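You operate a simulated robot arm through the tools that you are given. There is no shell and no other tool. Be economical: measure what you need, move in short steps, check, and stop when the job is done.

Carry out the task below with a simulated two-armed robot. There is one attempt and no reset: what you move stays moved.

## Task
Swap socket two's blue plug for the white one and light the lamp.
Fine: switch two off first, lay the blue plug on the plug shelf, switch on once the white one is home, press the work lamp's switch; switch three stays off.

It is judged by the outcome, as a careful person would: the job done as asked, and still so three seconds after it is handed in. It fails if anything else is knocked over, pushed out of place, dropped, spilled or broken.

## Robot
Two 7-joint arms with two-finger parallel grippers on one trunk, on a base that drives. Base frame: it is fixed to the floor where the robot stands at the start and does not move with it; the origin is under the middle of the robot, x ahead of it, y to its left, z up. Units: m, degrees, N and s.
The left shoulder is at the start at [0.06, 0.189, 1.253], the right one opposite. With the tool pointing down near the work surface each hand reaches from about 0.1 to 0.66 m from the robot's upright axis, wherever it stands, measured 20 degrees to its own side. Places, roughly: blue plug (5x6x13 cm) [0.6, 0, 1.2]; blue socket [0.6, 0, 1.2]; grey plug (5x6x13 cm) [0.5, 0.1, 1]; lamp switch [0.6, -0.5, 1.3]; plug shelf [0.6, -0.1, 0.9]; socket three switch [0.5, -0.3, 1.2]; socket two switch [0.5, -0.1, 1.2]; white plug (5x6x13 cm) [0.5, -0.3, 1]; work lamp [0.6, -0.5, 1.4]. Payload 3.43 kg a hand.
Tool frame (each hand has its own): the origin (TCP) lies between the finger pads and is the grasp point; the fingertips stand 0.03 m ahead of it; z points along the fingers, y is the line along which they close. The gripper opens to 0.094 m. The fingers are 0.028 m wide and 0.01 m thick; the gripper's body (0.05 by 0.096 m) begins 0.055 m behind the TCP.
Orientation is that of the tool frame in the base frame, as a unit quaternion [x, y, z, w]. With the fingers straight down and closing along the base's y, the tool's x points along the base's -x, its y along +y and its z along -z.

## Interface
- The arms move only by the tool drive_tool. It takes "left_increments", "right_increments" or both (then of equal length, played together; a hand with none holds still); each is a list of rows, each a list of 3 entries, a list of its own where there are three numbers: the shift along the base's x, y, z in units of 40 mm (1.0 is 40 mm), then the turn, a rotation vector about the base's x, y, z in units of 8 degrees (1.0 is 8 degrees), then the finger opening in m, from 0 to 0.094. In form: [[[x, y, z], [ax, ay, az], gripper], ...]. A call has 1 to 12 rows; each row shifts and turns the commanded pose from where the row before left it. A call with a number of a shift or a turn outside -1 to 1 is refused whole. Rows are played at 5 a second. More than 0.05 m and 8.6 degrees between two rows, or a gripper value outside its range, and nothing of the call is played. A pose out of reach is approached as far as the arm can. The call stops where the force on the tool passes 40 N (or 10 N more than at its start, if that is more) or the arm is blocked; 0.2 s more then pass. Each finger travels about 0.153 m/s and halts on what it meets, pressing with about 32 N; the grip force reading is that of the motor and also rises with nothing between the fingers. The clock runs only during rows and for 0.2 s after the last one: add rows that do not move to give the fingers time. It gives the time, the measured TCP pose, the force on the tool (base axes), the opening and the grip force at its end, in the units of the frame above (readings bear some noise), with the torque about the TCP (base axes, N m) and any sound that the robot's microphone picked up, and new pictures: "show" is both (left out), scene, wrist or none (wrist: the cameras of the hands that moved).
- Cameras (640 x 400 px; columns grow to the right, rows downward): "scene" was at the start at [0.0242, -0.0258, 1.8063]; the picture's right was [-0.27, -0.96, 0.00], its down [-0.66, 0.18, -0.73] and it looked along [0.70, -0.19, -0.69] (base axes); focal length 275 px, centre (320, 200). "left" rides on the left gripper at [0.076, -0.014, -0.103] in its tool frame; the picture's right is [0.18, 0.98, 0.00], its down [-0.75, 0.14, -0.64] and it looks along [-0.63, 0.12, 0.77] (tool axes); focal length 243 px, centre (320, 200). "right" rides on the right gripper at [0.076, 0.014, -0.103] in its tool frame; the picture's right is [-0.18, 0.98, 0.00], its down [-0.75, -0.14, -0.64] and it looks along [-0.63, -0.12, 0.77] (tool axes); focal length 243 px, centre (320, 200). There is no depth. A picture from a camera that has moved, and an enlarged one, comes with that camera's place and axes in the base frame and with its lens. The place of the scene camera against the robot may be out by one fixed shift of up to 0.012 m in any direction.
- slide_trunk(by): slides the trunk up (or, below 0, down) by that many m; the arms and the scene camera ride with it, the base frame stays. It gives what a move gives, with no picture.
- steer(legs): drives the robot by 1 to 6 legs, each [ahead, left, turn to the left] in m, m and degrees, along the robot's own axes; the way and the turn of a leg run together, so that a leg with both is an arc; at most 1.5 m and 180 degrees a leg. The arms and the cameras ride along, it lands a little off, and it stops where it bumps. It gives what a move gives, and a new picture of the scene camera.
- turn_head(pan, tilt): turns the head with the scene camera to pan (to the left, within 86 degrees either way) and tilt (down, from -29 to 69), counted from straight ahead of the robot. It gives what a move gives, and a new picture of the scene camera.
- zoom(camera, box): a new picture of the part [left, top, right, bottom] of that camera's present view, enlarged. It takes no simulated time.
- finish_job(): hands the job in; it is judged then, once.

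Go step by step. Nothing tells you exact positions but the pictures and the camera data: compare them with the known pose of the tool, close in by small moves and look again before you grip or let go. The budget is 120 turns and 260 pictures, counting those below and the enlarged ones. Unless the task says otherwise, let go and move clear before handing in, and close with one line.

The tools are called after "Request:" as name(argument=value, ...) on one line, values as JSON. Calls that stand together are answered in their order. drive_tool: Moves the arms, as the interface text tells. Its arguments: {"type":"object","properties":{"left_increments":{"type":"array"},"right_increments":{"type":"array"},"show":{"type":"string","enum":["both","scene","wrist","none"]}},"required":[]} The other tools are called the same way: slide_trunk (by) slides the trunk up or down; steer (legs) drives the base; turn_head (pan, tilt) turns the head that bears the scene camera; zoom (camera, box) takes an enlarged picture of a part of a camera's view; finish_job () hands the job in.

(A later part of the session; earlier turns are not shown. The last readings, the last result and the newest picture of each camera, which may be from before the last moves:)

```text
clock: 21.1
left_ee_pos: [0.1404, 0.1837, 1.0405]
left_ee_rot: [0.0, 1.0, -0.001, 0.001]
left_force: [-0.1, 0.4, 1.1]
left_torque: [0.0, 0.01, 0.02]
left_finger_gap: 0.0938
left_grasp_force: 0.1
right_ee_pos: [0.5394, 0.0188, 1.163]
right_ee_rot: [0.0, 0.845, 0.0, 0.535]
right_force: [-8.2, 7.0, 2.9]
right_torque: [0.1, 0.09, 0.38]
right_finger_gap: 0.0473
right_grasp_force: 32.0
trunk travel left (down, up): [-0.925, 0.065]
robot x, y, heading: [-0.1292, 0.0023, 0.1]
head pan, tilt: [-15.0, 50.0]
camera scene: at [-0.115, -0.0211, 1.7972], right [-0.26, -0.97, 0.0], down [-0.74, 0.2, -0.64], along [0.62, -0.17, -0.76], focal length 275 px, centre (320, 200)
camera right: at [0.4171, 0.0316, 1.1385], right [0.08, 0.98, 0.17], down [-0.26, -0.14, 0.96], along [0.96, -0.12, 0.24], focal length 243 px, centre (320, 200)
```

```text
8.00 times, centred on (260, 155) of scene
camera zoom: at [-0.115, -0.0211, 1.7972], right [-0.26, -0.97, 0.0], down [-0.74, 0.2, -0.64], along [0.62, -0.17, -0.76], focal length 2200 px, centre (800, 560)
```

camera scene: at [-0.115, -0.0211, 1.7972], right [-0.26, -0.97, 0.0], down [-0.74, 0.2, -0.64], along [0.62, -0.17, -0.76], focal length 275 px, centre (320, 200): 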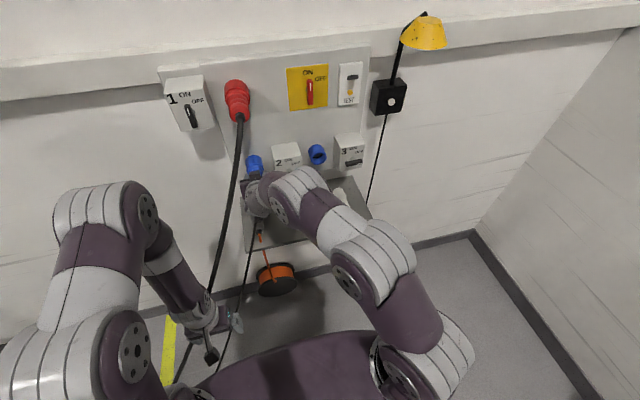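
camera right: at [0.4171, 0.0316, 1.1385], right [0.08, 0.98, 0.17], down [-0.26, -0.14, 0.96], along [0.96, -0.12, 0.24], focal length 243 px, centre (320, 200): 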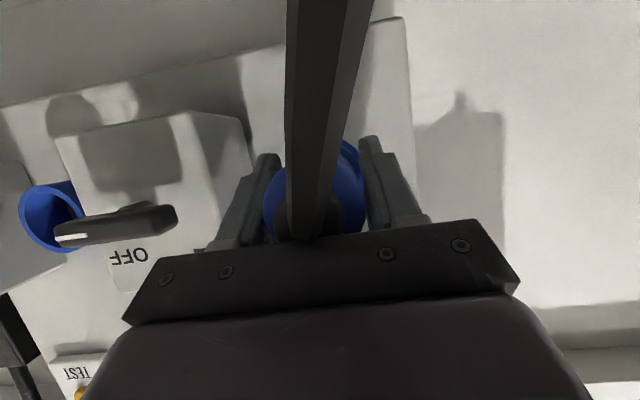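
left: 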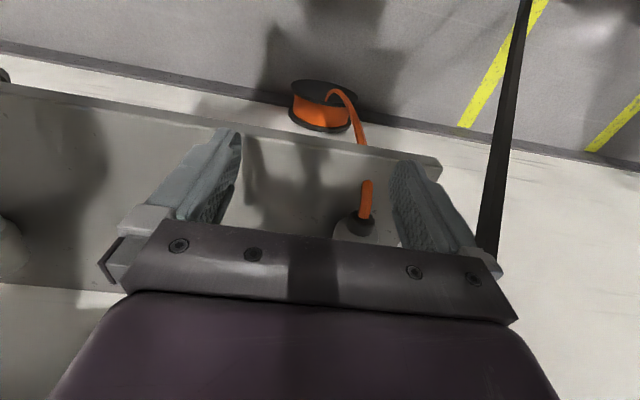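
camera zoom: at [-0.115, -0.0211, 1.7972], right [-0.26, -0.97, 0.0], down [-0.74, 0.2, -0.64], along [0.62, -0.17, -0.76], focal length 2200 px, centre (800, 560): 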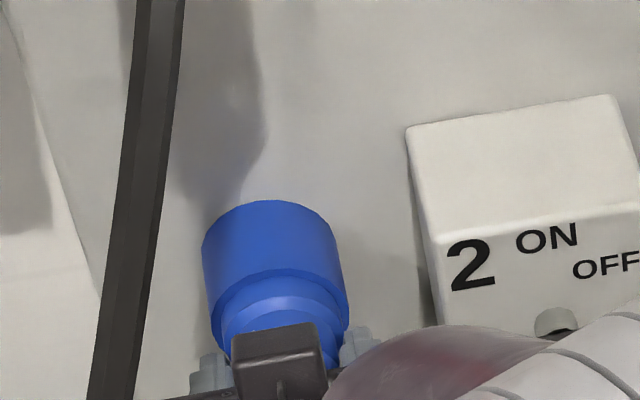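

Gripped at 47 mm. I'll pull straight back in small steps.

Request:
drive_tool(right_increments=[[[-0.3, 0, 0], [0, 0, 0], 0.02], [[-0.3, 0, 0], [0, 0, 0], 0.02], [[-0.4, 0, 0], [0, 0, 0], 0.02], [[-0.4, 0, 0], [0, 0, 0], 0.02]], show="scene")

Request:
zoom(camera="scene", box=[220, 130, 300, 180])

```text
clock: 22.1
left_ee_pos: [0.1414, 0.1823, 1.0401]
left_ee_rot: [0.001, 1.0, 0.001, 0.0]
left_force: [0.5, 0.2, -1.0]
left_torque: [0.02, -0.03, 0.01]
left_finger_gap: 0.0941
left_grasp_force: 0.0
right_ee_pos: [0.4883, 0.0164, 1.1638]
right_ee_rot: [0.0, 0.846, 0.001, 0.534]
right_force: [-0.9, 0.6, -0.1]
right_torque: [0.01, 0.0, 0.04]
right_finger_gap: 0.0472
right_grasp_force: 32.1
trunk travel left (down, up): [-0.925, 0.065]
robot x, y, heading: [-0.1304, -0.0001, 0.0]
head pan, tilt: [-15.0, 50.0]
camera scene: at [-0.1109, -0.0227, 1.7971], right [-0.26, -0.97, 0.0], down [-0.74, 0.2, -0.64], along [0.62, -0.17, -0.77], focal length 275 px, centre (320, 200)
```

scene: 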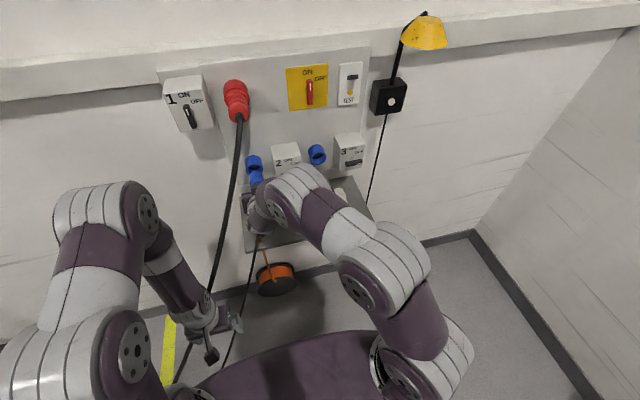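

```text
8.00 times, centred on (260, 155) of scene
camera zoom: at [-0.1109, -0.0227, 1.7971], right [-0.26, -0.97, 0.0], down [-0.74, 0.2, -0.64], along [0.62, -0.17, -0.77], focal length 2200 px, centre (800, 560)
```

zoom: 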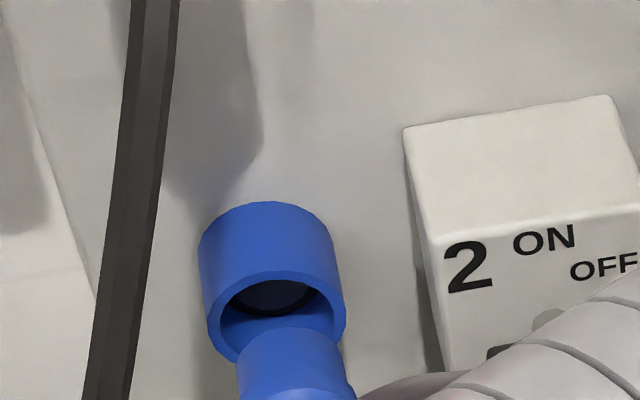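

The plug is out. I'll back off, then move down and right towards the free middle of the shelf and look.

Request:
drive_tool(right_increments=[[[-0.9, 0, 0], [0, 0, 0], 0.02], [[-0.9, 0, 0], [0, 0, 0], 0.02], [[0, -0.6, -0.7], [0, 0, 0], 0.02], [[0, -0.6, -0.7], [0, 0, 0], 0.02], [[0, -0.6, -0.7], [0, 0, 0], 0.02], [[0, -0.6, -0.7], [0, 0, 0], 0.02]], show="both")

Request:
zoom(camera="scene", box=[220, 150, 400, 262])

```text
clock: 23.4
left_ee_pos: [0.1416, 0.1815, 1.0394]
left_ee_rot: [0.0, 1.0, 0.001, 0.0]
left_force: [-0.6, -0.4, -0.9]
left_torque: [0.02, 0.04, 0.04]
left_finger_gap: 0.0938
left_grasp_force: 0.1
right_ee_pos: [0.4155, -0.0804, 1.051]
right_ee_rot: [0.002, 0.846, 0.001, 0.533]
right_force: [-0.3, -0.1, -0.3]
right_torque: [-0.04, 0.03, 0.07]
right_finger_gap: 0.0471
right_grasp_force: 31.9
trunk travel left (down, up): [-0.925, 0.065]
robot x, y, heading: [-0.1327, -0.0022, -0.0]
head pan, tilt: [-15.0, 50.0]
camera scene: at [-0.1102, -0.0251, 1.7971], right [-0.26, -0.97, 0.0], down [-0.74, 0.2, -0.64], along [0.62, -0.17, -0.77], focal length 275 px, centre (320, 200)
camera right: at [0.2913, -0.0663, 1.0275], right [0.08, 0.98, 0.17], down [-0.25, -0.15, 0.96], along [0.96, -0.12, 0.24], focal length 243 px, centre (320, 200)
```

scene: 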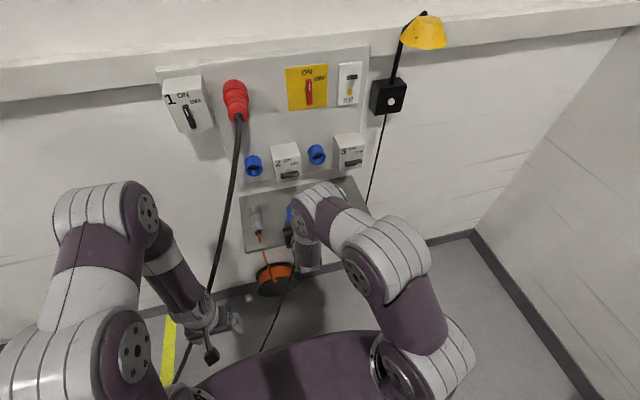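
right: 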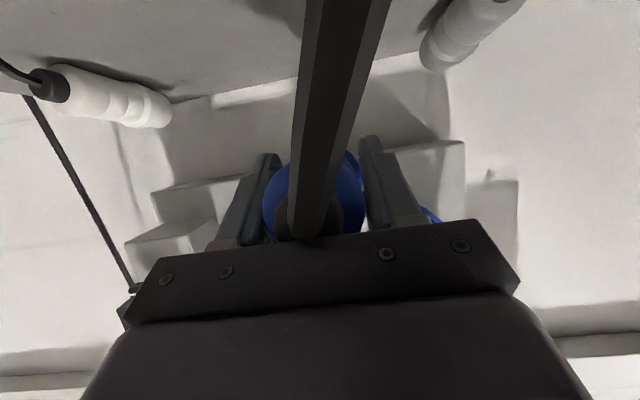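

```text
3.56 times, centred on (310, 206) of scene
camera zoom: at [-0.1102, -0.0251, 1.7971], right [-0.26, -0.97, 0.0], down [-0.74, 0.2, -0.64], along [0.62, -0.17, -0.77], focal length 978 px, centre (356, 179)
```

zoom: 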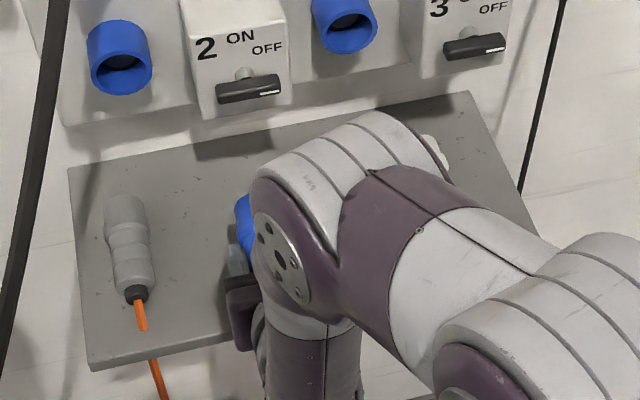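

The shelf surface works out near z 0.93 and the white plug lies along x at y -0.285. I'll take the blue plug over the middle of the shelf and lower most of the way.

Request:
drive_tool(right_increments=[[[0.8, 0, -0.2], [0, 0, 0], 0.02], [[0.8, 0, -0.3], [0, 0, 0], 0.02], [[0.65, 0, -0.5], [0, 0, 0], 0.02], [[0, 0, -0.5], [0, 0, 0], 0.02]], show="both")

Request:
zoom(camera="scene", box=[220, 150, 400, 262])

```text
clock: 24.4
left_ee_pos: [0.1411, 0.1828, 1.0406]
left_ee_rot: [0.001, 1.0, 0.0, 0.001]
left_force: [0.6, -0.1, -1.1]
left_torque: [0.05, 0.03, -0.01]
left_finger_gap: 0.0939
left_grasp_force: 0.1
right_ee_pos: [0.505, -0.079, 0.9926]
right_ee_rot: [0.001, 0.845, 0.001, 0.534]
right_force: [-0.2, 0.3, -0.1]
right_torque: [-0.01, 0.02, -0.02]
right_finger_gap: 0.0472
right_grasp_force: 31.7
trunk travel left (down, up): [-0.925, 0.065]
robot x, y, heading: [-0.1338, -0.0007, -0.2]
head pan, tilt: [-15.0, 50.0]
camera scene: at [-0.1116, -0.0235, 1.7972], right [-0.26, -0.97, 0.0], down [-0.74, 0.2, -0.64], along [0.62, -0.17, -0.77], focal length 275 px, centre (320, 200)
camera right: at [0.3813, -0.0653, 0.9679], right [0.08, 0.98, 0.17], down [-0.26, -0.14, 0.96], along [0.96, -0.12, 0.24], focal length 243 px, centre (320, 200)
```

scene: 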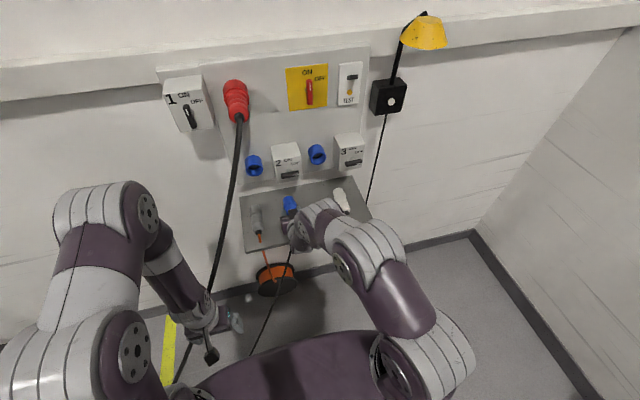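
right: 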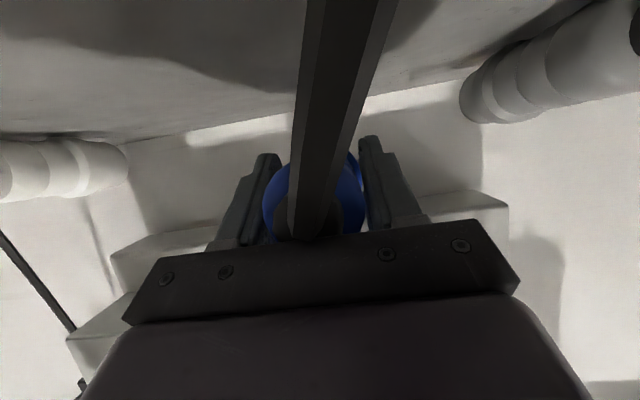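

```text
3.56 times, centred on (310, 206) of scene
camera zoom: at [-0.1116, -0.0235, 1.7972], right [-0.26, -0.97, 0.0], down [-0.74, 0.2, -0.64], along [0.62, -0.17, -0.77], focal length 978 px, centre (356, 179)
```

zoom: 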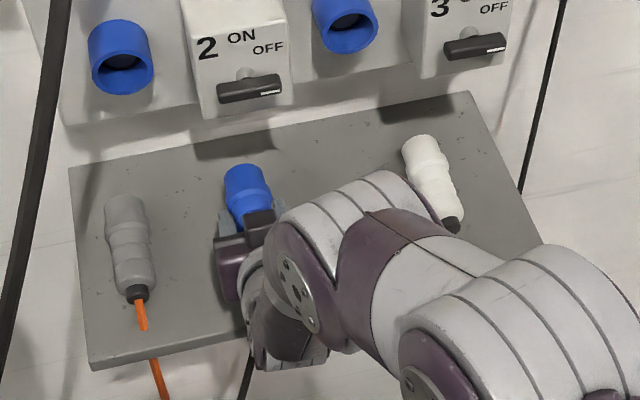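

The spot under the blue plug is free. I'll lower slowly and watch the vertical force.

Request:
drive_tool(right_increments=[[[0, 0, -0.2], [0, 0, 0], 0.02], [[0, 0, -0.2], [0, 0, 0], 0.02], [[0, 0, -0.1], [0, 0, 0], 0.02], [[0, 0, -0.1], [0, 0, 0], 0.02]], show="none")

Request:
drive_tool(right_increments=[[[0, 0, -0.07], [0, 0, 0], 0.02], [[0, 0, -0.07], [0, 0, 0], 0.02]], show="none")

```text
clock: 25.4
left_ee_pos: [0.1419, 0.1831, 1.0394]
left_ee_rot: [0.001, 1.0, 0.001, 0.0]
left_force: [-0.7, 0.1, -0.1]
left_torque: [0.01, 0.0, 0.02]
left_finger_gap: 0.0942
left_grasp_force: 0.0
right_ee_pos: [0.5057, -0.0806, 0.9665]
right_ee_rot: [0.001, 0.846, 0.001, 0.533]
right_force: [0.2, -0.4, -0.7]
right_torque: [-0.01, 0.02, 0.0]
right_finger_gap: 0.0473
right_grasp_force: 31.9
trunk travel left (down, up): [-0.925, 0.065]
robot x, y, heading: [-0.1327, -0.0005, -0.1]
head pan, tilt: [-15.0, 50.0]
```

```text
clock: 26.1
left_ee_pos: [0.141, 0.1834, 1.04]
left_ee_rot: [0.001, 1.0, 0.001, 0.0]
left_force: [0.0, 0.0, -0.4]
left_torque: [0.03, -0.02, 0.03]
left_finger_gap: 0.0938
left_grasp_force: 0.1
right_ee_pos: [0.5056, -0.0803, 0.9635]
right_ee_rot: [0.001, 0.846, 0.001, 0.533]
right_force: [0.2, 0.6, -0.7]
right_torque: [0.01, 0.02, -0.04]
right_finger_gap: 0.0472
right_grasp_force: 32.2
trunk travel left (down, up): [-0.925, 0.065]
robot x, y, heading: [-0.1316, 0.0007, -0.2]
head pan, tilt: [-15.0, 50.0]
```

No contact yet, so I'll keep lowering in millimetre steps.

Request:
drive_tool(right_increments=[[[0, 0, -0.05], [0, 0, 0], 0.02], [[0, 0, -0.05], [0, 0, 0], 0.02]], show="none")

Request:
drive_tool(right_increments=[[[0, 0, -0.05], [0, 0, 0], 0.02], [[0, 0, -0.05], [0, 0, 0], 0.02]], show="wrist")

```text
clock: 26.6
left_ee_pos: [0.1405, 0.1834, 1.0403]
left_ee_rot: [0.0, 1.0, 0.0, 0.001]
left_force: [-0.6, 0.8, -0.7]
left_torque: [0.02, 0.02, 0.0]
left_finger_gap: 0.0938
left_grasp_force: 0.0
right_ee_pos: [0.5046, -0.0809, 0.9585]
right_ee_rot: [0.001, 0.845, 0.001, 0.534]
right_force: [0.9, -0.4, 0.0]
right_torque: [-0.01, 0.01, 0.02]
right_finger_gap: 0.0469
right_grasp_force: 31.7
trunk travel left (down, up): [-0.925, 0.065]
robot x, y, heading: [-0.13, -0.0017, 0.1]
head pan, tilt: [-15.0, 50.0]
```

```text
clock: 27.2
left_ee_pos: [0.1404, 0.1828, 1.0405]
left_ee_rot: [0.0, 1.0, -0.001, 0.001]
left_force: [0.4, 0.7, 0.6]
left_torque: [0.01, -0.03, 0.0]
left_finger_gap: 0.0938
left_grasp_force: 0.3
right_ee_pos: [0.5046, -0.0788, 0.9556]
right_ee_rot: [0.001, 0.844, 0.002, 0.536]
right_force: [1.2, -1.9, 5.7]
right_torque: [-0.22, -0.12, -0.03]
right_finger_gap: 0.0471
right_grasp_force: 31.5
trunk travel left (down, up): [-0.925, 0.065]
robot x, y, heading: [-0.1322, 0.0013, -0.4]
head pan, tilt: [-15.0, 50.0]
camera right: at [0.3817, -0.0657, 0.9304], right [0.08, 0.98, 0.17], down [-0.26, -0.14, 0.95], along [0.96, -0.12, 0.24], focal length 243 px, centre (320, 200)
```

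right: 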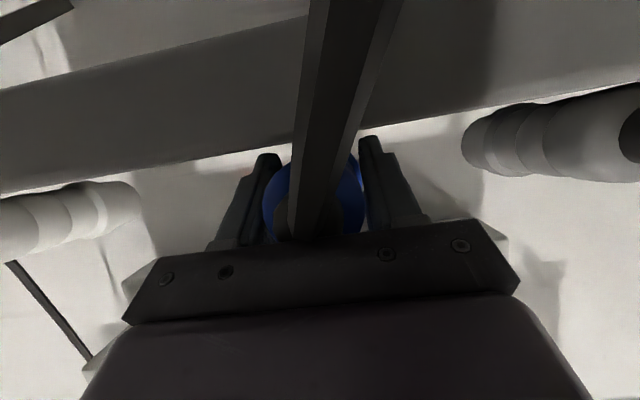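

The plug rests on the shelf with about 6 N. I'll open and back out along the hand's own axis.

Request:
drive_tool(right_increments=[[[0, 0, 0], [0, 0, 0], 0.055], [[0, 0, 0], [0, 0, 0], 0.075], [[0, 0, 0], [0, 0, 0], 0.075], [[-0.6, 0, 0.25], [0, 0, 0], 0.075], [[-0.9, 0, 0.42], [0, 0, 0], 0.075], [[-0.9, 0, 0.42], [0, 0, 0], 0.075], [[-0.6, 0, 0.5], [0, 0, 0], 0.075]], show="both")

Request:
zoom(camera="scene", box=[220, 150, 400, 262])

```text
clock: 28.9
left_ee_pos: [0.1406, 0.1821, 1.0414]
left_ee_rot: [0.001, 1.0, 0.0, 0.001]
left_force: [-0.4, -0.3, -0.3]
left_torque: [0.05, -0.02, 0.02]
left_finger_gap: 0.094
left_grasp_force: 0.0
right_ee_pos: [0.3866, -0.0807, 1.0174]
right_ee_rot: [0.002, 0.845, 0.001, 0.534]
right_force: [-0.2, -0.3, -0.6]
right_torque: [-0.01, -0.04, -0.02]
right_finger_gap: 0.0749
right_grasp_force: 0.0
trunk travel left (down, up): [-0.925, 0.065]
robot x, y, heading: [-0.132, 0.0024, -0.3]
head pan, tilt: [-15.0, 50.0]
camera scene: at [-0.1133, -0.0236, 1.7971], right [-0.26, -0.97, 0.0], down [-0.74, 0.2, -0.64], along [0.62, -0.17, -0.77], focal length 275 px, centre (320, 200)
camera right: at [0.2623, -0.066, 0.9933], right [0.08, 0.98, 0.17], down [-0.26, -0.14, 0.96], along [0.96, -0.12, 0.24], focal length 243 px, centre (320, 200)
```

scene: 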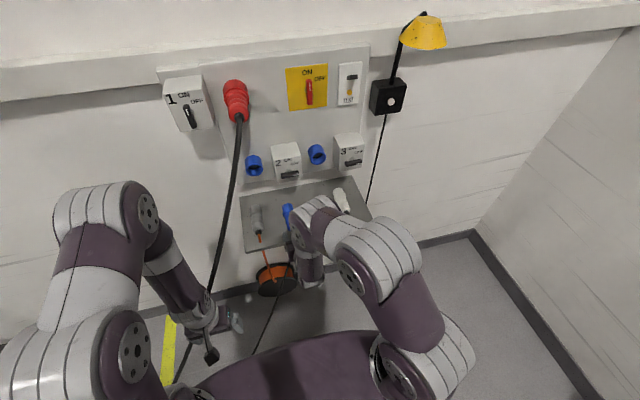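
right: 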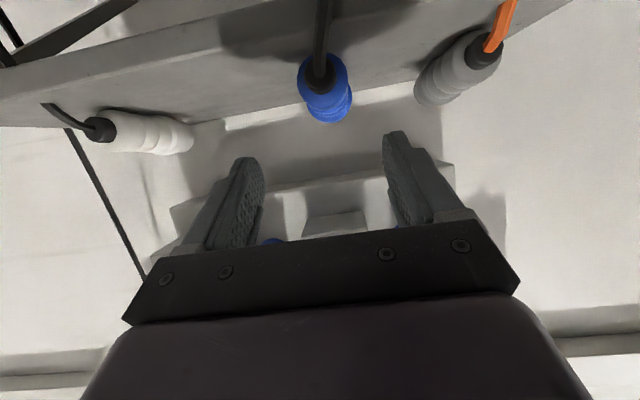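

```text
3.56 times, centred on (310, 206) of scene
camera zoom: at [-0.1133, -0.0236, 1.7971], right [-0.26, -0.97, 0.0], down [-0.74, 0.2, -0.64], along [0.62, -0.17, -0.77], focal length 978 px, centre (356, 179)
```

zoom: 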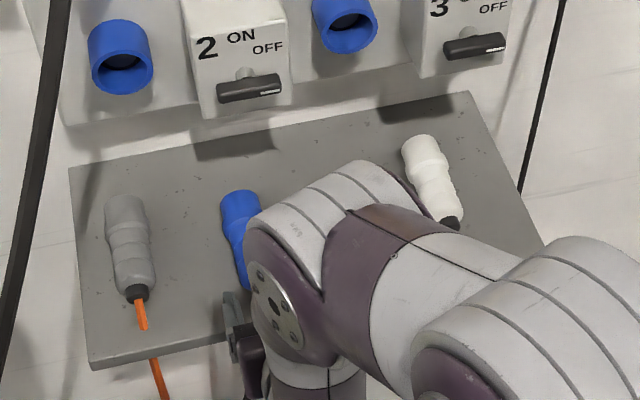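

The blue plug lies on the shelf and stayed put. I'll move across to the front of the white plug and look along it.

Request:
drive_tool(right_increments=[[[-0.2, -0.9, 0], [0, 0, 0], 0.075], [[0, -0.9, 0], [0, 0, 0], 0.075], [[0, -0.9, 0], [0, 0, 0], 0.075], [[0, -0.9, 0], [0, 0, 0], 0.08], [[0, -0.9, 0], [0, 0, 0], 0.08], [[0, -0.6, 0], [0, 0, 0], 0.08]], show="both")

Request:
zoom(camera="scene", box=[250, 150, 410, 250])

Request:
zoom(camera="right", box=[240, 60, 400, 160])

```text
clock: 30.2
left_ee_pos: [0.1413, 0.1837, 1.0399]
left_ee_rot: [0.001, 1.0, 0.0, 0.0]
left_force: [0.4, 0.3, -0.5]
left_torque: [0.0, 0.02, 0.01]
left_finger_gap: 0.0941
left_grasp_force: 0.1
right_ee_pos: [0.3776, -0.2811, 1.0161]
right_ee_rot: [0.001, 0.845, 0.002, 0.534]
right_force: [-0.9, -0.6, 0.7]
right_torque: [-0.01, 0.0, -0.02]
right_finger_gap: 0.0801
right_grasp_force: 0.0
trunk travel left (down, up): [-0.925, 0.065]
robot x, y, heading: [-0.1318, 0.0015, -0.2]
head pan, tilt: [-15.0, 50.0]
camera scene: at [-0.1121, -0.0243, 1.7971], right [-0.26, -0.97, 0.0], down [-0.74, 0.2, -0.64], along [0.62, -0.17, -0.77], focal length 275 px, centre (320, 200)
camera right: at [0.253, -0.2682, 0.9917], right [0.08, 0.98, 0.17], down [-0.26, -0.14, 0.96], along [0.96, -0.12, 0.24], focal length 243 px, centre (320, 200)
```

scene: 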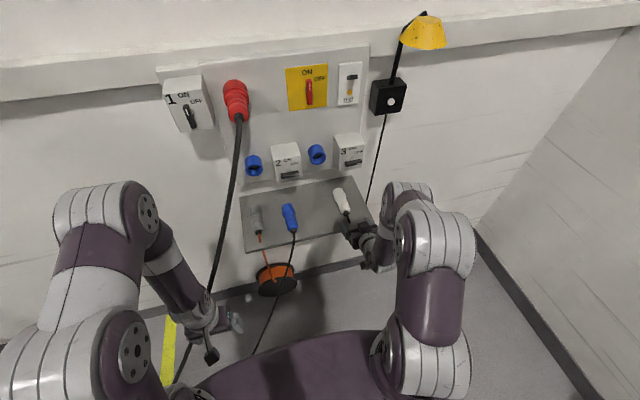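
right: 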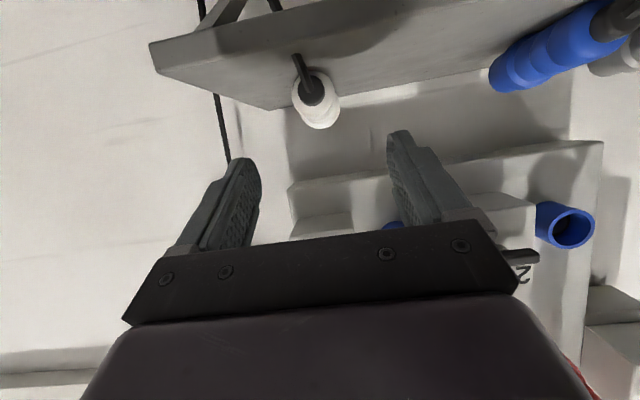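

```text
4.00 times, centred on (330, 200) of scene
camera zoom: at [-0.1121, -0.0243, 1.7971], right [-0.26, -0.97, 0.0], down [-0.74, 0.2, -0.64], along [0.62, -0.17, -0.77], focal length 1100 px, centre (280, 200)
```

zoom: 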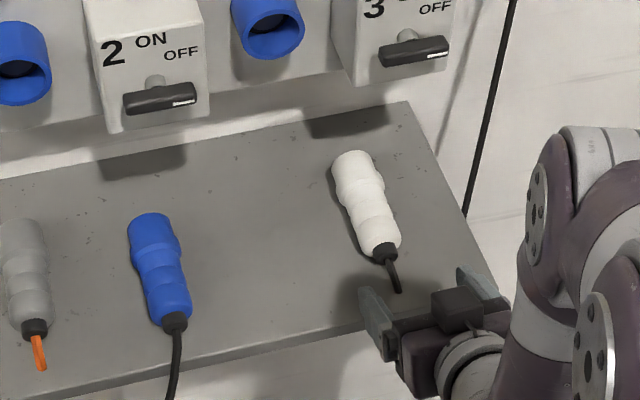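

```text
4.00 times, centred on (320, 110) of right
camera zoom: at [0.253, -0.2682, 0.9917], right [0.08, 0.98, 0.17], down [-0.26, -0.14, 0.96], along [0.96, -0.12, 0.24], focal length 970 px, centre (320, 560)
```

zoom: 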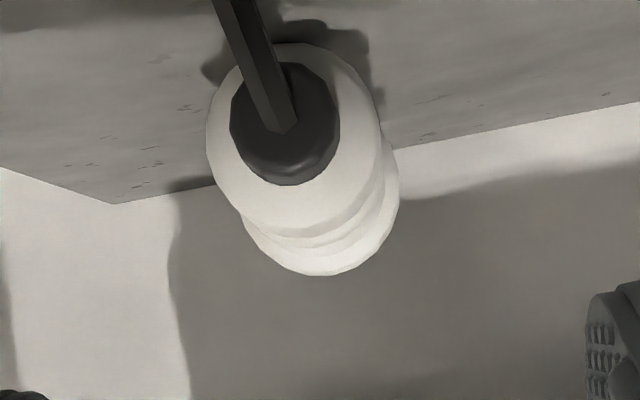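

The white plug lies along x at y -0.288, z about 0.953. I'll approach along the hand's axis and stop before the last few centimetres.

Request:
drive_tool(right_increments=[[[0.9, -0.08, -0.35], [0, 0, 0], 0.08], [[0.9, -0.08, -0.35], [0, 0, 0], 0.08], [[0.9, 0, -0.35], [0, 0, 0], 0.08]], show="both")

Request:
zoom(camera="scene", box=[250, 150, 410, 250])

```text
clock: 31.1
left_ee_pos: [0.1417, 0.1824, 1.0407]
left_ee_rot: [0.001, 1.0, 0.0, -0.001]
left_force: [-0.5, -0.4, 0.6]
left_torque: [-0.01, 0.01, -0.02]
left_finger_gap: 0.0941
left_grasp_force: 0.1
right_ee_pos: [0.4841, -0.2897, 0.9754]
right_ee_rot: [0.001, 0.846, 0.001, 0.534]
right_force: [0.6, 0.1, -0.7]
right_torque: [0.01, 0.01, 0.02]
right_finger_gap: 0.0801
right_grasp_force: 0.0
trunk travel left (down, up): [-0.925, 0.065]
robot x, y, heading: [-0.1313, 0.0022, 0.1]
head pan, tilt: [-15.0, 50.0]
camera scene: at [-0.1111, -0.0234, 1.7972], right [-0.26, -0.97, 0.0], down [-0.74, 0.2, -0.64], along [0.62, -0.17, -0.77], focal length 275 px, centre (320, 200)
camera right: at [0.3613, -0.2757, 0.9508], right [0.08, 0.98, 0.17], down [-0.26, -0.14, 0.96], along [0.96, -0.12, 0.24], focal length 243 px, centre (320, 200)
```

scene: 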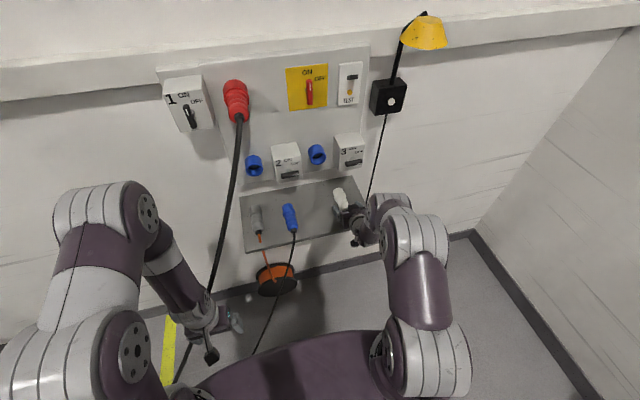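
right: 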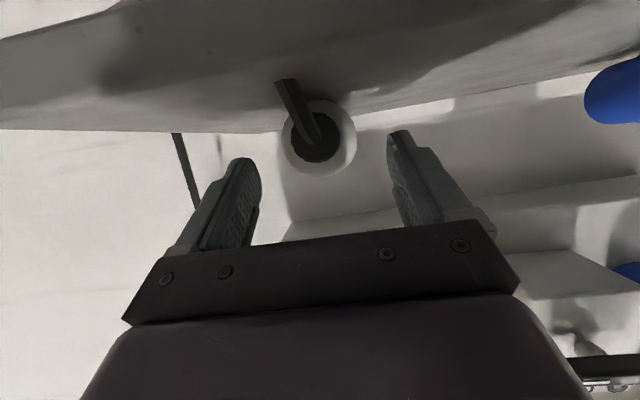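

```text
4.00 times, centred on (330, 200) of scene
camera zoom: at [-0.1111, -0.0234, 1.7972], right [-0.26, -0.97, 0.0], down [-0.74, 0.2, -0.64], along [0.62, -0.17, -0.77], focal length 1100 px, centre (280, 200)
```

zoom: 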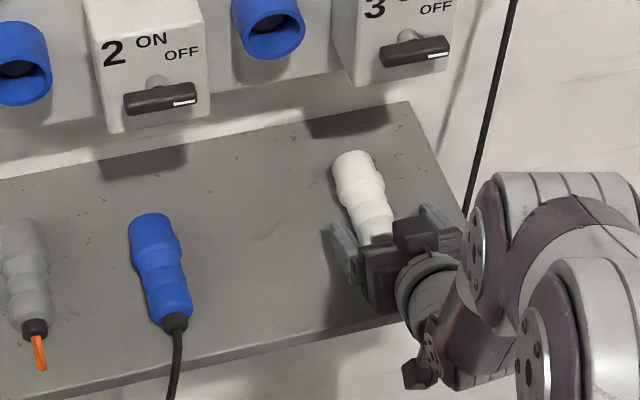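

The white plug is centred between the fingers. I'll close in fully and grip.

Request:
drive_tool(right_increments=[[[0.6, 0, -0.25], [0, 0, 0], 0.08], [[0.55, 0, -0.22], [0, 0, 0], 0.08], [[0, 0, 0], [0, 0, 0], 0.055], [[0, 0, 0], [0, 0, 0], 0.02], [[0, 0, 0], [0, 0, 0], 0.02]], show="wrist")

Request:
zoom(camera="scene", box=[250, 150, 410, 250])

```text
clock: 32.2
left_ee_pos: [0.1406, 0.1832, 1.0397]
left_ee_rot: [0.001, 1.0, 0.0, 0.0]
left_force: [-0.1, 0.4, 0.3]
left_torque: [0.04, -0.03, 0.01]
left_finger_gap: 0.0938
left_grasp_force: 0.0
right_ee_pos: [0.5314, -0.2907, 0.9563]
right_ee_rot: [0.002, 0.846, 0.001, 0.533]
right_force: [0.7, -0.3, -0.2]
right_torque: [-0.01, 0.03, 0.01]
right_finger_gap: 0.0472
right_grasp_force: 32.0
trunk travel left (down, up): [-0.925, 0.065]
robot x, y, heading: [-0.1328, -0.0009, -0.2]
head pan, tilt: [-15.0, 50.0]
camera right: at [0.4078, -0.276, 0.9314], right [0.08, 0.98, 0.17], down [-0.26, -0.14, 0.96], along [0.96, -0.12, 0.24], focal length 243 px, centre (320, 200)
```

right: 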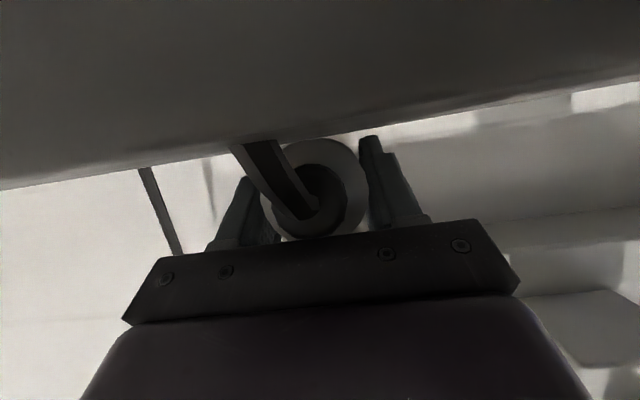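

```text
4.00 times, centred on (330, 200) of scene
camera zoom: at [-0.1119, -0.0236, 1.7971], right [-0.26, -0.97, 0.0], down [-0.74, 0.2, -0.64], along [0.62, -0.17, -0.77], focal length 1100 px, centre (280, 200)
```

zoom: 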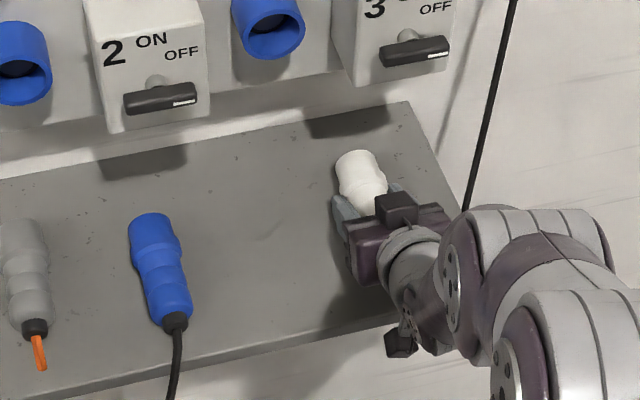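

Gripped at the same 47 mm and the same place on the body as the blue one. I'll lift, back clear of the shelf and boxes, and carry it up in front of socket two.

Request:
drive_tool(right_increments=[[[0, 0, 0.5], [0, 0, 0], 0.02], [[-0.4, 0, 0.5], [0, 0, 0], 0.02], [[-1, 0, 0.2], [0, 0, 0], 0.02], [[-1, 0, 0.2], [0, 0, 0], 0.02], [[-0.9, 0, 0.3], [0, 0, 0], 0.02], [[0, 0.7, 0.6], [0, 0, 0], 0.02], [[0, 0.7, 0.6], [0, 0, 0], 0.02], [[0, 0.8, 0.5], [0, 0, 0], 0.02], [[0, 0.8, 0.5], [0, 0, 0], 0.02]], show="scene")

```text
clock: 34.2
left_ee_pos: [0.1413, 0.1842, 1.0395]
left_ee_rot: [0.001, 1.0, -0.001, 0.0]
left_force: [-0.5, 0.4, 0.5]
left_torque: [-0.01, -0.01, 0.0]
left_finger_gap: 0.0939
left_grasp_force: 0.2
right_ee_pos: [0.3972, -0.166, 1.1143]
right_ee_rot: [0.001, 0.846, 0.0, 0.533]
right_force: [-0.1, 0.7, -1.5]
right_torque: [-0.03, 0.03, -0.03]
right_finger_gap: 0.0474
right_grasp_force: 31.8
trunk travel left (down, up): [-0.925, 0.065]
robot x, y, heading: [-0.1306, 0.0005, -0.1]
head pan, tilt: [-15.0, 50.0]
camera scene: at [-0.1125, -0.0212, 1.7971], right [-0.26, -0.97, 0.0], down [-0.74, 0.2, -0.64], along [0.62, -0.17, -0.77], focal length 275 px, centre (320, 200)
```

scene: 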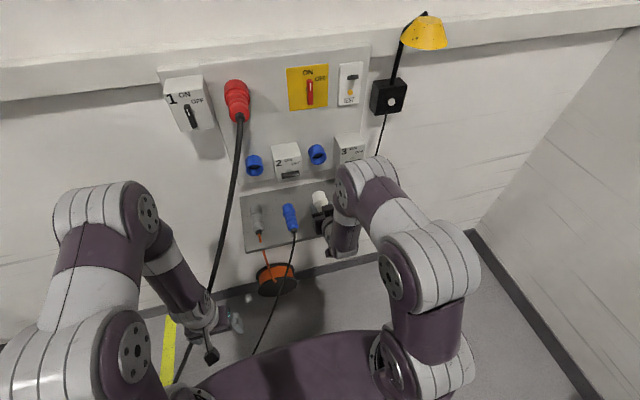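

The plug is held and everything else is in place. I'll continue across to line up with socket two.

Request:
drive_tool(right_increments=[[[0, 0.92, 0.244], [0, 0, 0], 0.02], [[0, 0.92, 0.244], [0, 0, 0], 0.02], [[0, 0.92, 0.244], [0, 0, 0], 0.02], [[0, 0.92, 0.244], [0, 0, 0], 0.02], [[0, 0.92, 0.244], [0, 0, 0], 0.02], [[0, 0, 0], [0, 0, 0], 0.02]], show="both")

Request:
zoom(camera="scene", box=[220, 140, 300, 190])

Request:
zoom(camera="right", box=[240, 100, 400, 200])

```text
clock: 35.6
left_ee_pos: [0.1418, 0.1816, 1.0391]
left_ee_rot: [0.002, 1.0, 0.0, 0.0]
left_force: [-0.4, 0.4, 0.6]
left_torque: [0.0, 0.0, 0.02]
left_finger_gap: 0.0942
left_grasp_force: 0.1
right_ee_pos: [0.3995, 0.0141, 1.163]
right_ee_rot: [0.001, 0.845, 0.002, 0.534]
right_force: [0.3, 0.2, -1.2]
right_torque: [0.02, 0.04, -0.03]
right_finger_gap: 0.0473
right_grasp_force: 31.8
trunk travel left (down, up): [-0.925, 0.065]
robot x, y, heading: [-0.1291, -0.0017, -0.2]
head pan, tilt: [-15.0, 50.0]
camera scene: at [-0.1117, -0.0248, 1.7971], right [-0.26, -0.97, 0.0], down [-0.74, 0.2, -0.64], along [0.62, -0.17, -0.77], focal length 275 px, centre (320, 200)
camera right: at [0.2752, 0.0278, 1.1375], right [0.08, 0.98, 0.17], down [-0.26, -0.14, 0.96], along [0.96, -0.12, 0.24], focal length 243 px, centre (320, 200)
```

scene: 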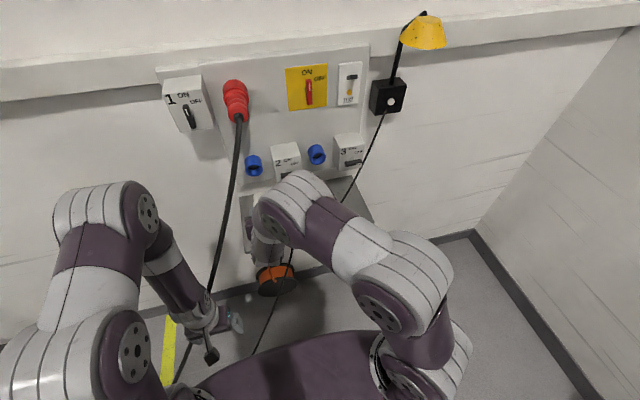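
right: 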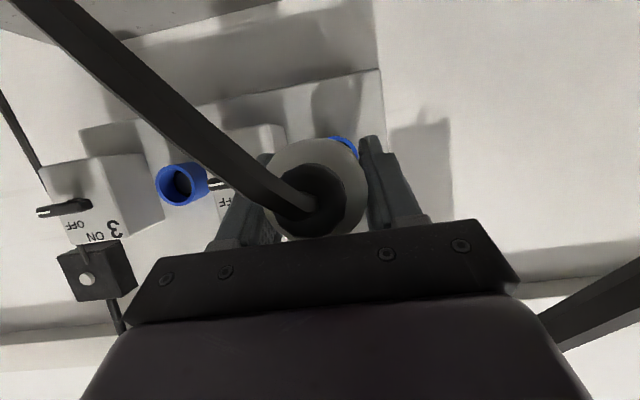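

```text
8.00 times, centred on (260, 165) of scene
camera zoom: at [-0.1117, -0.0248, 1.7971], right [-0.26, -0.97, 0.0], down [-0.74, 0.2, -0.64], along [0.62, -0.17, -0.77], focal length 2200 px, centre (800, 480)
```

zoom: 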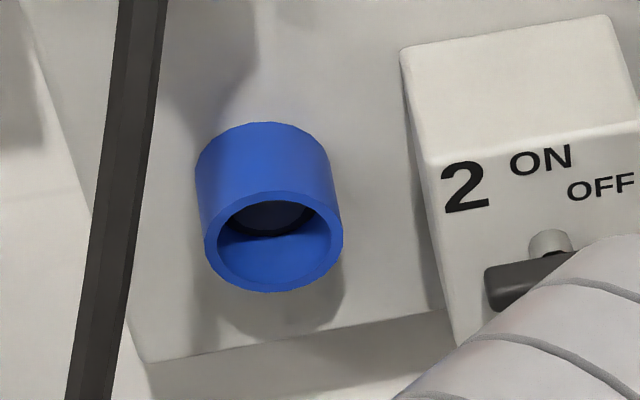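

```text
4.00 times, centred on (320, 150) of right
camera zoom: at [0.2752, 0.0278, 1.1375], right [0.08, 0.98, 0.17], down [-0.26, -0.14, 0.96], along [0.96, -0.12, 0.24], focal length 970 px, centre (320, 400)
```

zoom: 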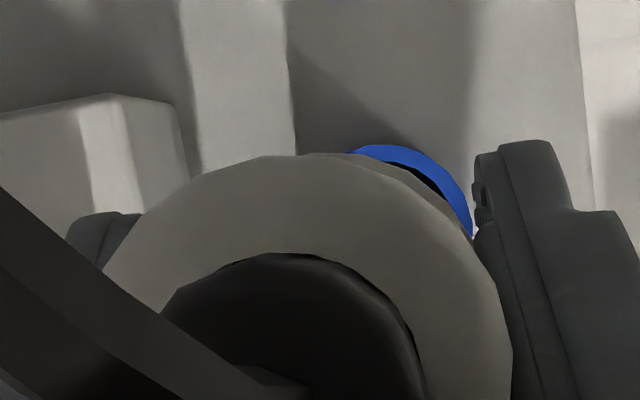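

The wrist view puts the plug's axis about 4 mm below the TCP, so I'll raise the hand by that, shift 4 mm left, and bring the nose just short of the socket to compare.

Request:
drive_tool(right_increments=[[[0.4, 0.1, 0.12], [0, 0, 0], 0.02], [[0.6, 0, 0], [0, 0, 0], 0.02], [[0.75, 0, 0], [0, 0, 0], 0.02], [[0, 0, 0], [0, 0, 0], 0.02]], show="both")

Request:
zoom(camera="scene", box=[230, 145, 294, 185])

Request:
zoom(camera="right", box=[240, 100, 400, 200])

```text
clock: 36.6
left_ee_pos: [0.1404, 0.1836, 1.0411]
left_ee_rot: [0.001, 1.0, 0.001, 0.001]
left_force: [-1.0, 0.2, -0.5]
left_torque: [0.05, 0.03, -0.03]
left_finger_gap: 0.094
left_grasp_force: 0.1
right_ee_pos: [0.4695, 0.0174, 1.1669]
right_ee_rot: [0.001, 0.846, 0.001, 0.534]
right_force: [-0.2, -1.0, -0.8]
right_torque: [0.01, 0.04, 0.01]
right_finger_gap: 0.0473
right_grasp_force: 32.0
trunk travel left (down, up): [-0.925, 0.065]
robot x, y, heading: [-0.1315, -0.0017, -0.3]
head pan, tilt: [-15.0, 50.0]
camera scene: at [-0.1126, -0.023, 1.7971], right [-0.26, -0.97, 0.0], down [-0.74, 0.2, -0.64], along [0.62, -0.17, -0.77], focal length 275 px, centre (320, 200)
camera right: at [0.3451, 0.0314, 1.1427], right [0.08, 0.98, 0.17], down [-0.26, -0.14, 0.96], along [0.96, -0.12, 0.24], focal length 243 px, centre (320, 200)
```

scene: 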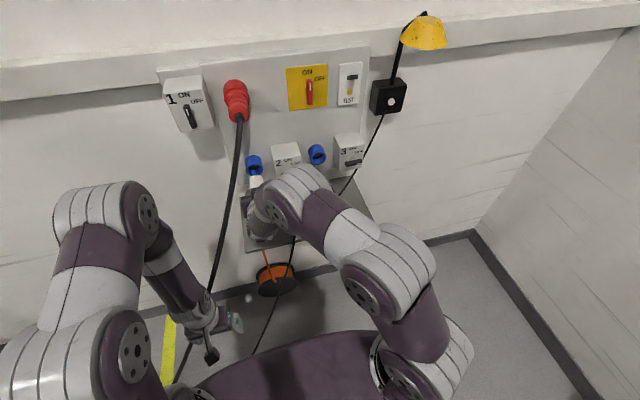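
right: 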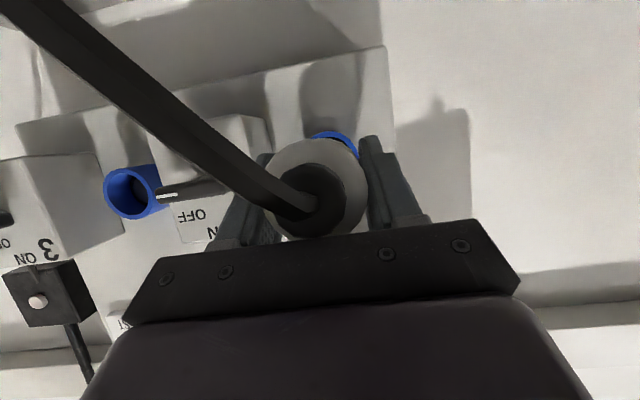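

```text
10.00 times, centred on (262, 165) of scene
camera zoom: at [-0.1126, -0.023, 1.7971], right [-0.26, -0.97, 0.0], down [-0.74, 0.2, -0.64], along [0.62, -0.17, -0.77], focal length 2750 px, centre (900, 550)
```

zoom: 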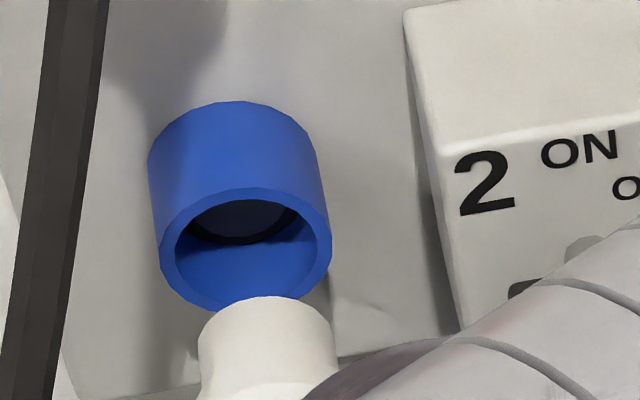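

```text
4.00 times, centred on (320, 150) of right
camera zoom: at [0.3451, 0.0314, 1.1427], right [0.08, 0.98, 0.17], down [-0.26, -0.14, 0.96], along [0.96, -0.12, 0.24], focal length 970 px, centre (320, 400)
```

zoom: 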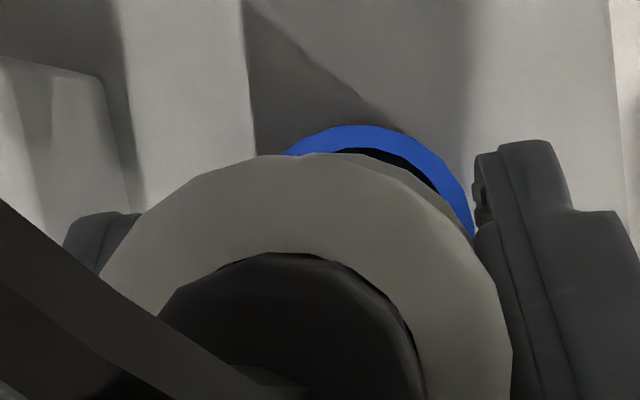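

The nose looks about 1.3 mm to the right of the socket's axis and level with it. I'll correct that and creep forward, watching the force.

Request:
drive_tool(right_increments=[[[0.2, 0.035, 0], [0, 0, 0], 0.02], [[0.2, 0, 0], [0, 0, 0], 0.02], [[0.2, 0, 0], [0, 0, 0], 0.02]], show="none")

Request:
zoom(camera="scene", box=[230, 145, 294, 185])

Request:
zoom(camera="right", box=[240, 100, 400, 200])

```text
clock: 37.5
left_ee_pos: [0.1415, 0.1828, 1.0401]
left_ee_rot: [0.001, 1.0, 0.001, 0.0]
left_force: [-0.2, 0.7, -0.3]
left_torque: [0.01, -0.02, -0.03]
left_finger_gap: 0.0939
left_grasp_force: 0.0
right_ee_pos: [0.4934, 0.0203, 1.1675]
right_ee_rot: [0.002, 0.846, 0.0, 0.534]
right_force: [0.1, 0.0, -0.8]
right_torque: [0.0, -0.03, 0.0]
right_finger_gap: 0.0474
right_grasp_force: 31.8
trunk travel left (down, up): [-0.925, 0.065]
robot x, y, heading: [-0.1308, 0.0022, -0.1]
head pan, tilt: [-15.0, 50.0]
```

```text
10.00 times, centred on (262, 165) of scene
camera zoom: at [-0.1117, -0.0236, 1.7971], right [-0.26, -0.97, 0.0], down [-0.74, 0.2, -0.64], along [0.62, -0.17, -0.77], focal length 2750 px, centre (900, 550)
```

zoom: 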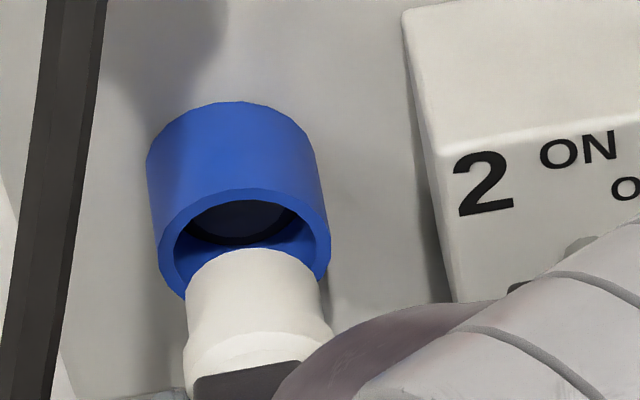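

```text
4.00 times, centred on (320, 150) of right
camera zoom: at [0.369, 0.0328, 1.1422], right [0.08, 0.98, 0.17], down [-0.26, -0.14, 0.96], along [0.96, -0.12, 0.24], focal length 970 px, centre (320, 400)
```

zoom: 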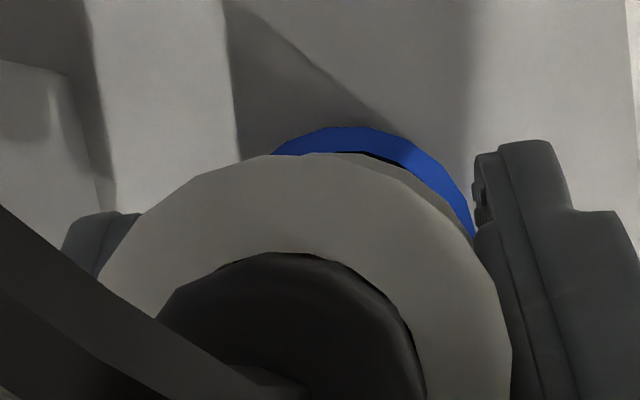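

The nose lines up with the opening. I'll advance 2 cm, to about the rim.

Request:
drive_tool(right_increments=[[[0.2, 0, 0], [0, 0, 0], 0.02], [[0.2, 0, 0], [0, 0, 0], 0.02], [[0.15, 0, 0], [0, 0, 0], 0.02]], show="none")

Request:
zoom(camera="scene", box=[230, 145, 294, 185])

Request:
zoom(camera="right", box=[240, 100, 400, 200])

```text
clock: 38.2
left_ee_pos: [0.1402, 0.1826, 1.0404]
left_ee_rot: [0.0, 1.0, 0.0, 0.0]
left_force: [0.6, -0.2, 0.1]
left_torque: [-0.02, 0.01, 0.02]
left_finger_gap: 0.0937
left_grasp_force: 0.1
right_ee_pos: [0.5145, 0.0199, 1.1653]
right_ee_rot: [0.001, 0.846, 0.001, 0.533]
right_force: [-0.4, -0.1, -1.6]
right_torque: [-0.01, 0.0, 0.0]
right_finger_gap: 0.0473
right_grasp_force: 32.1
trunk travel left (down, up): [-0.925, 0.065]
robot x, y, heading: [-0.1318, -0.0001, 0.1]
head pan, tilt: [-15.0, 50.0]
```

```text
10.00 times, centred on (262, 165) of scene
camera zoom: at [-0.1117, -0.0234, 1.7971], right [-0.26, -0.97, 0.0], down [-0.74, 0.2, -0.64], along [0.62, -0.17, -0.77], focal length 2750 px, centre (900, 550)
```

zoom: 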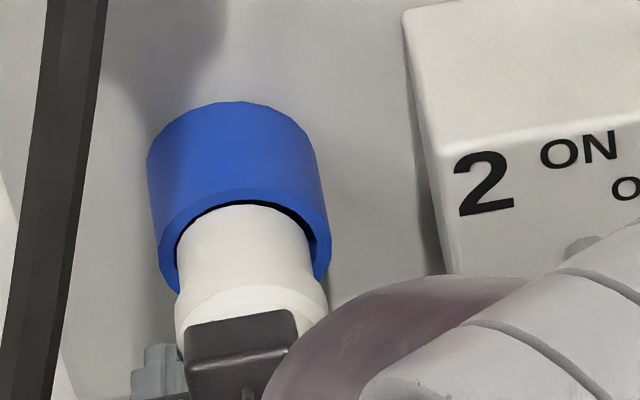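

```text
4.00 times, centred on (320, 150) of right
camera zoom: at [0.3908, 0.0335, 1.1418], right [0.08, 0.98, 0.17], down [-0.26, -0.14, 0.96], along [0.96, -0.12, 0.24], focal length 970 px, centre (320, 400)
```

zoom: 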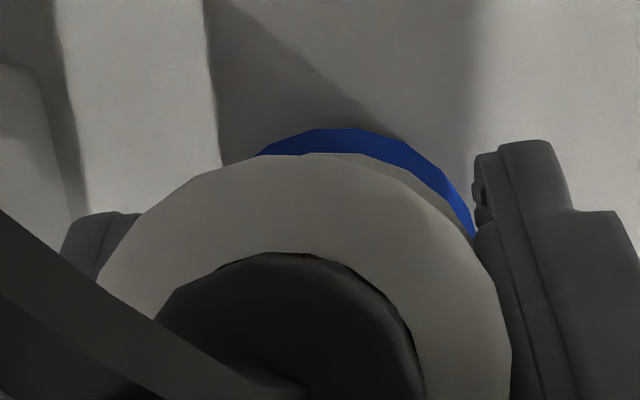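

The nose is at the rim and centred side to side. I'll push in gently.

Request:
drive_tool(right_increments=[[[0.1, 0, 0], [0, 0, 0], 0.02], [[0.1, 0, 0], [0, 0, 0], 0.02], [[0.1, 0, 0], [0, 0, 0], 0.02]], show="none")

Request:
zoom(camera="scene", box=[230, 145, 294, 185])

```text
clock: 39.0
left_ee_pos: [0.1416, 0.1817, 1.0397]
left_ee_rot: [0.001, 1.0, 0.0, 0.0]
left_force: [0.4, 0.2, 0.1]
left_torque: [0.0, -0.03, 0.0]
left_finger_gap: 0.0942
left_grasp_force: 0.0
right_ee_pos: [0.5275, 0.0194, 1.1658]
right_ee_rot: [0.001, 0.846, 0.001, 0.534]
right_force: [-0.6, 0.0, -3.5]
right_torque: [-0.01, 0.18, -0.04]
right_finger_gap: 0.0472
right_grasp_force: 32.4
trunk travel left (down, up): [-0.925, 0.065]
robot x, y, heading: [-0.1326, 0.0027, -0.0]
head pan, tilt: [-15.0, 50.0]
```

```text
10.00 times, centred on (262, 165) of scene
camera zoom: at [-0.1115, -0.0236, 1.7971], right [-0.26, -0.97, 0.0], down [-0.74, 0.2, -0.64], along [0.62, -0.17, -0.77], focal length 2750 px, centre (900, 550)
```

zoom: 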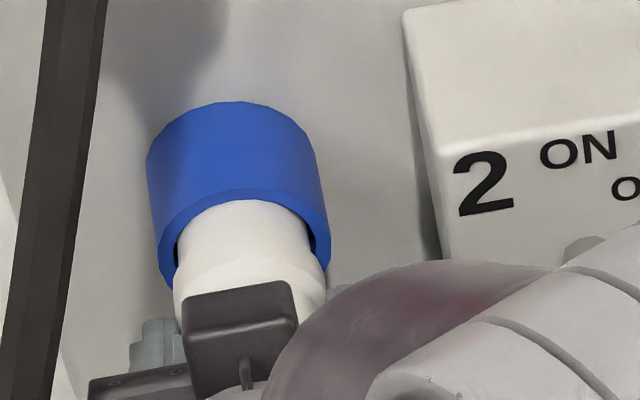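

The nose has entered the socket with only a light touch at the top. I'll drop a millimetre and push on until it seats.

Request:
drive_tool(right_increments=[[[0.1, 0, -0.03], [0, 0, 0], 0.02], [[0.1, 0, 0], [0, 0, 0], 0.02], [[0.1, 0, 0], [0, 0, 0], 0.02]], show="none")

Request:
zoom(camera="scene", box=[230, 145, 294, 185])

```text
clock: 39.9
left_ee_pos: [0.1419, 0.1834, 1.041]
left_ee_rot: [0.0, 1.0, 0.0, 0.0]
left_force: [-0.2, 0.7, 0.2]
left_torque: [-0.02, 0.02, -0.01]
left_finger_gap: 0.0939
left_grasp_force: 0.2
right_ee_pos: [0.5395, 0.0185, 1.165]
right_ee_rot: [0.0, 0.846, 0.002, 0.533]
right_force: [-0.2, -0.5, -1.2]
right_torque: [-0.01, 0.04, 0.02]
right_finger_gap: 0.0472
right_grasp_force: 31.8
trunk travel left (down, up): [-0.925, 0.065]
robot x, y, heading: [-0.1311, 0.0023, -0.3]
head pan, tilt: [-15.0, 50.0]
```

```text
10.00 times, centred on (262, 165) of scene
camera zoom: at [-0.1117, -0.0235, 1.7971], right [-0.26, -0.97, 0.0], down [-0.74, 0.2, -0.64], along [0.62, -0.17, -0.77], focal length 2750 px, centre (900, 550)
```

zoom: 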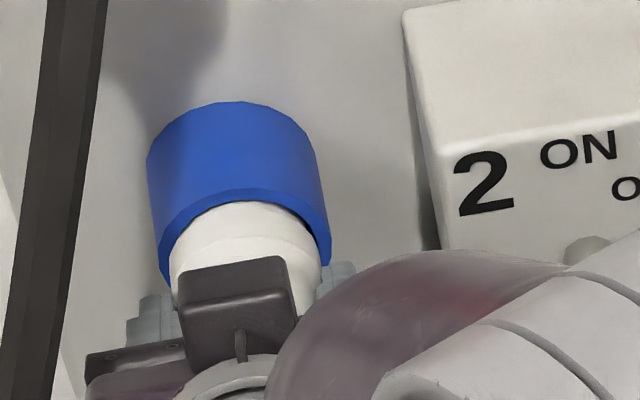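

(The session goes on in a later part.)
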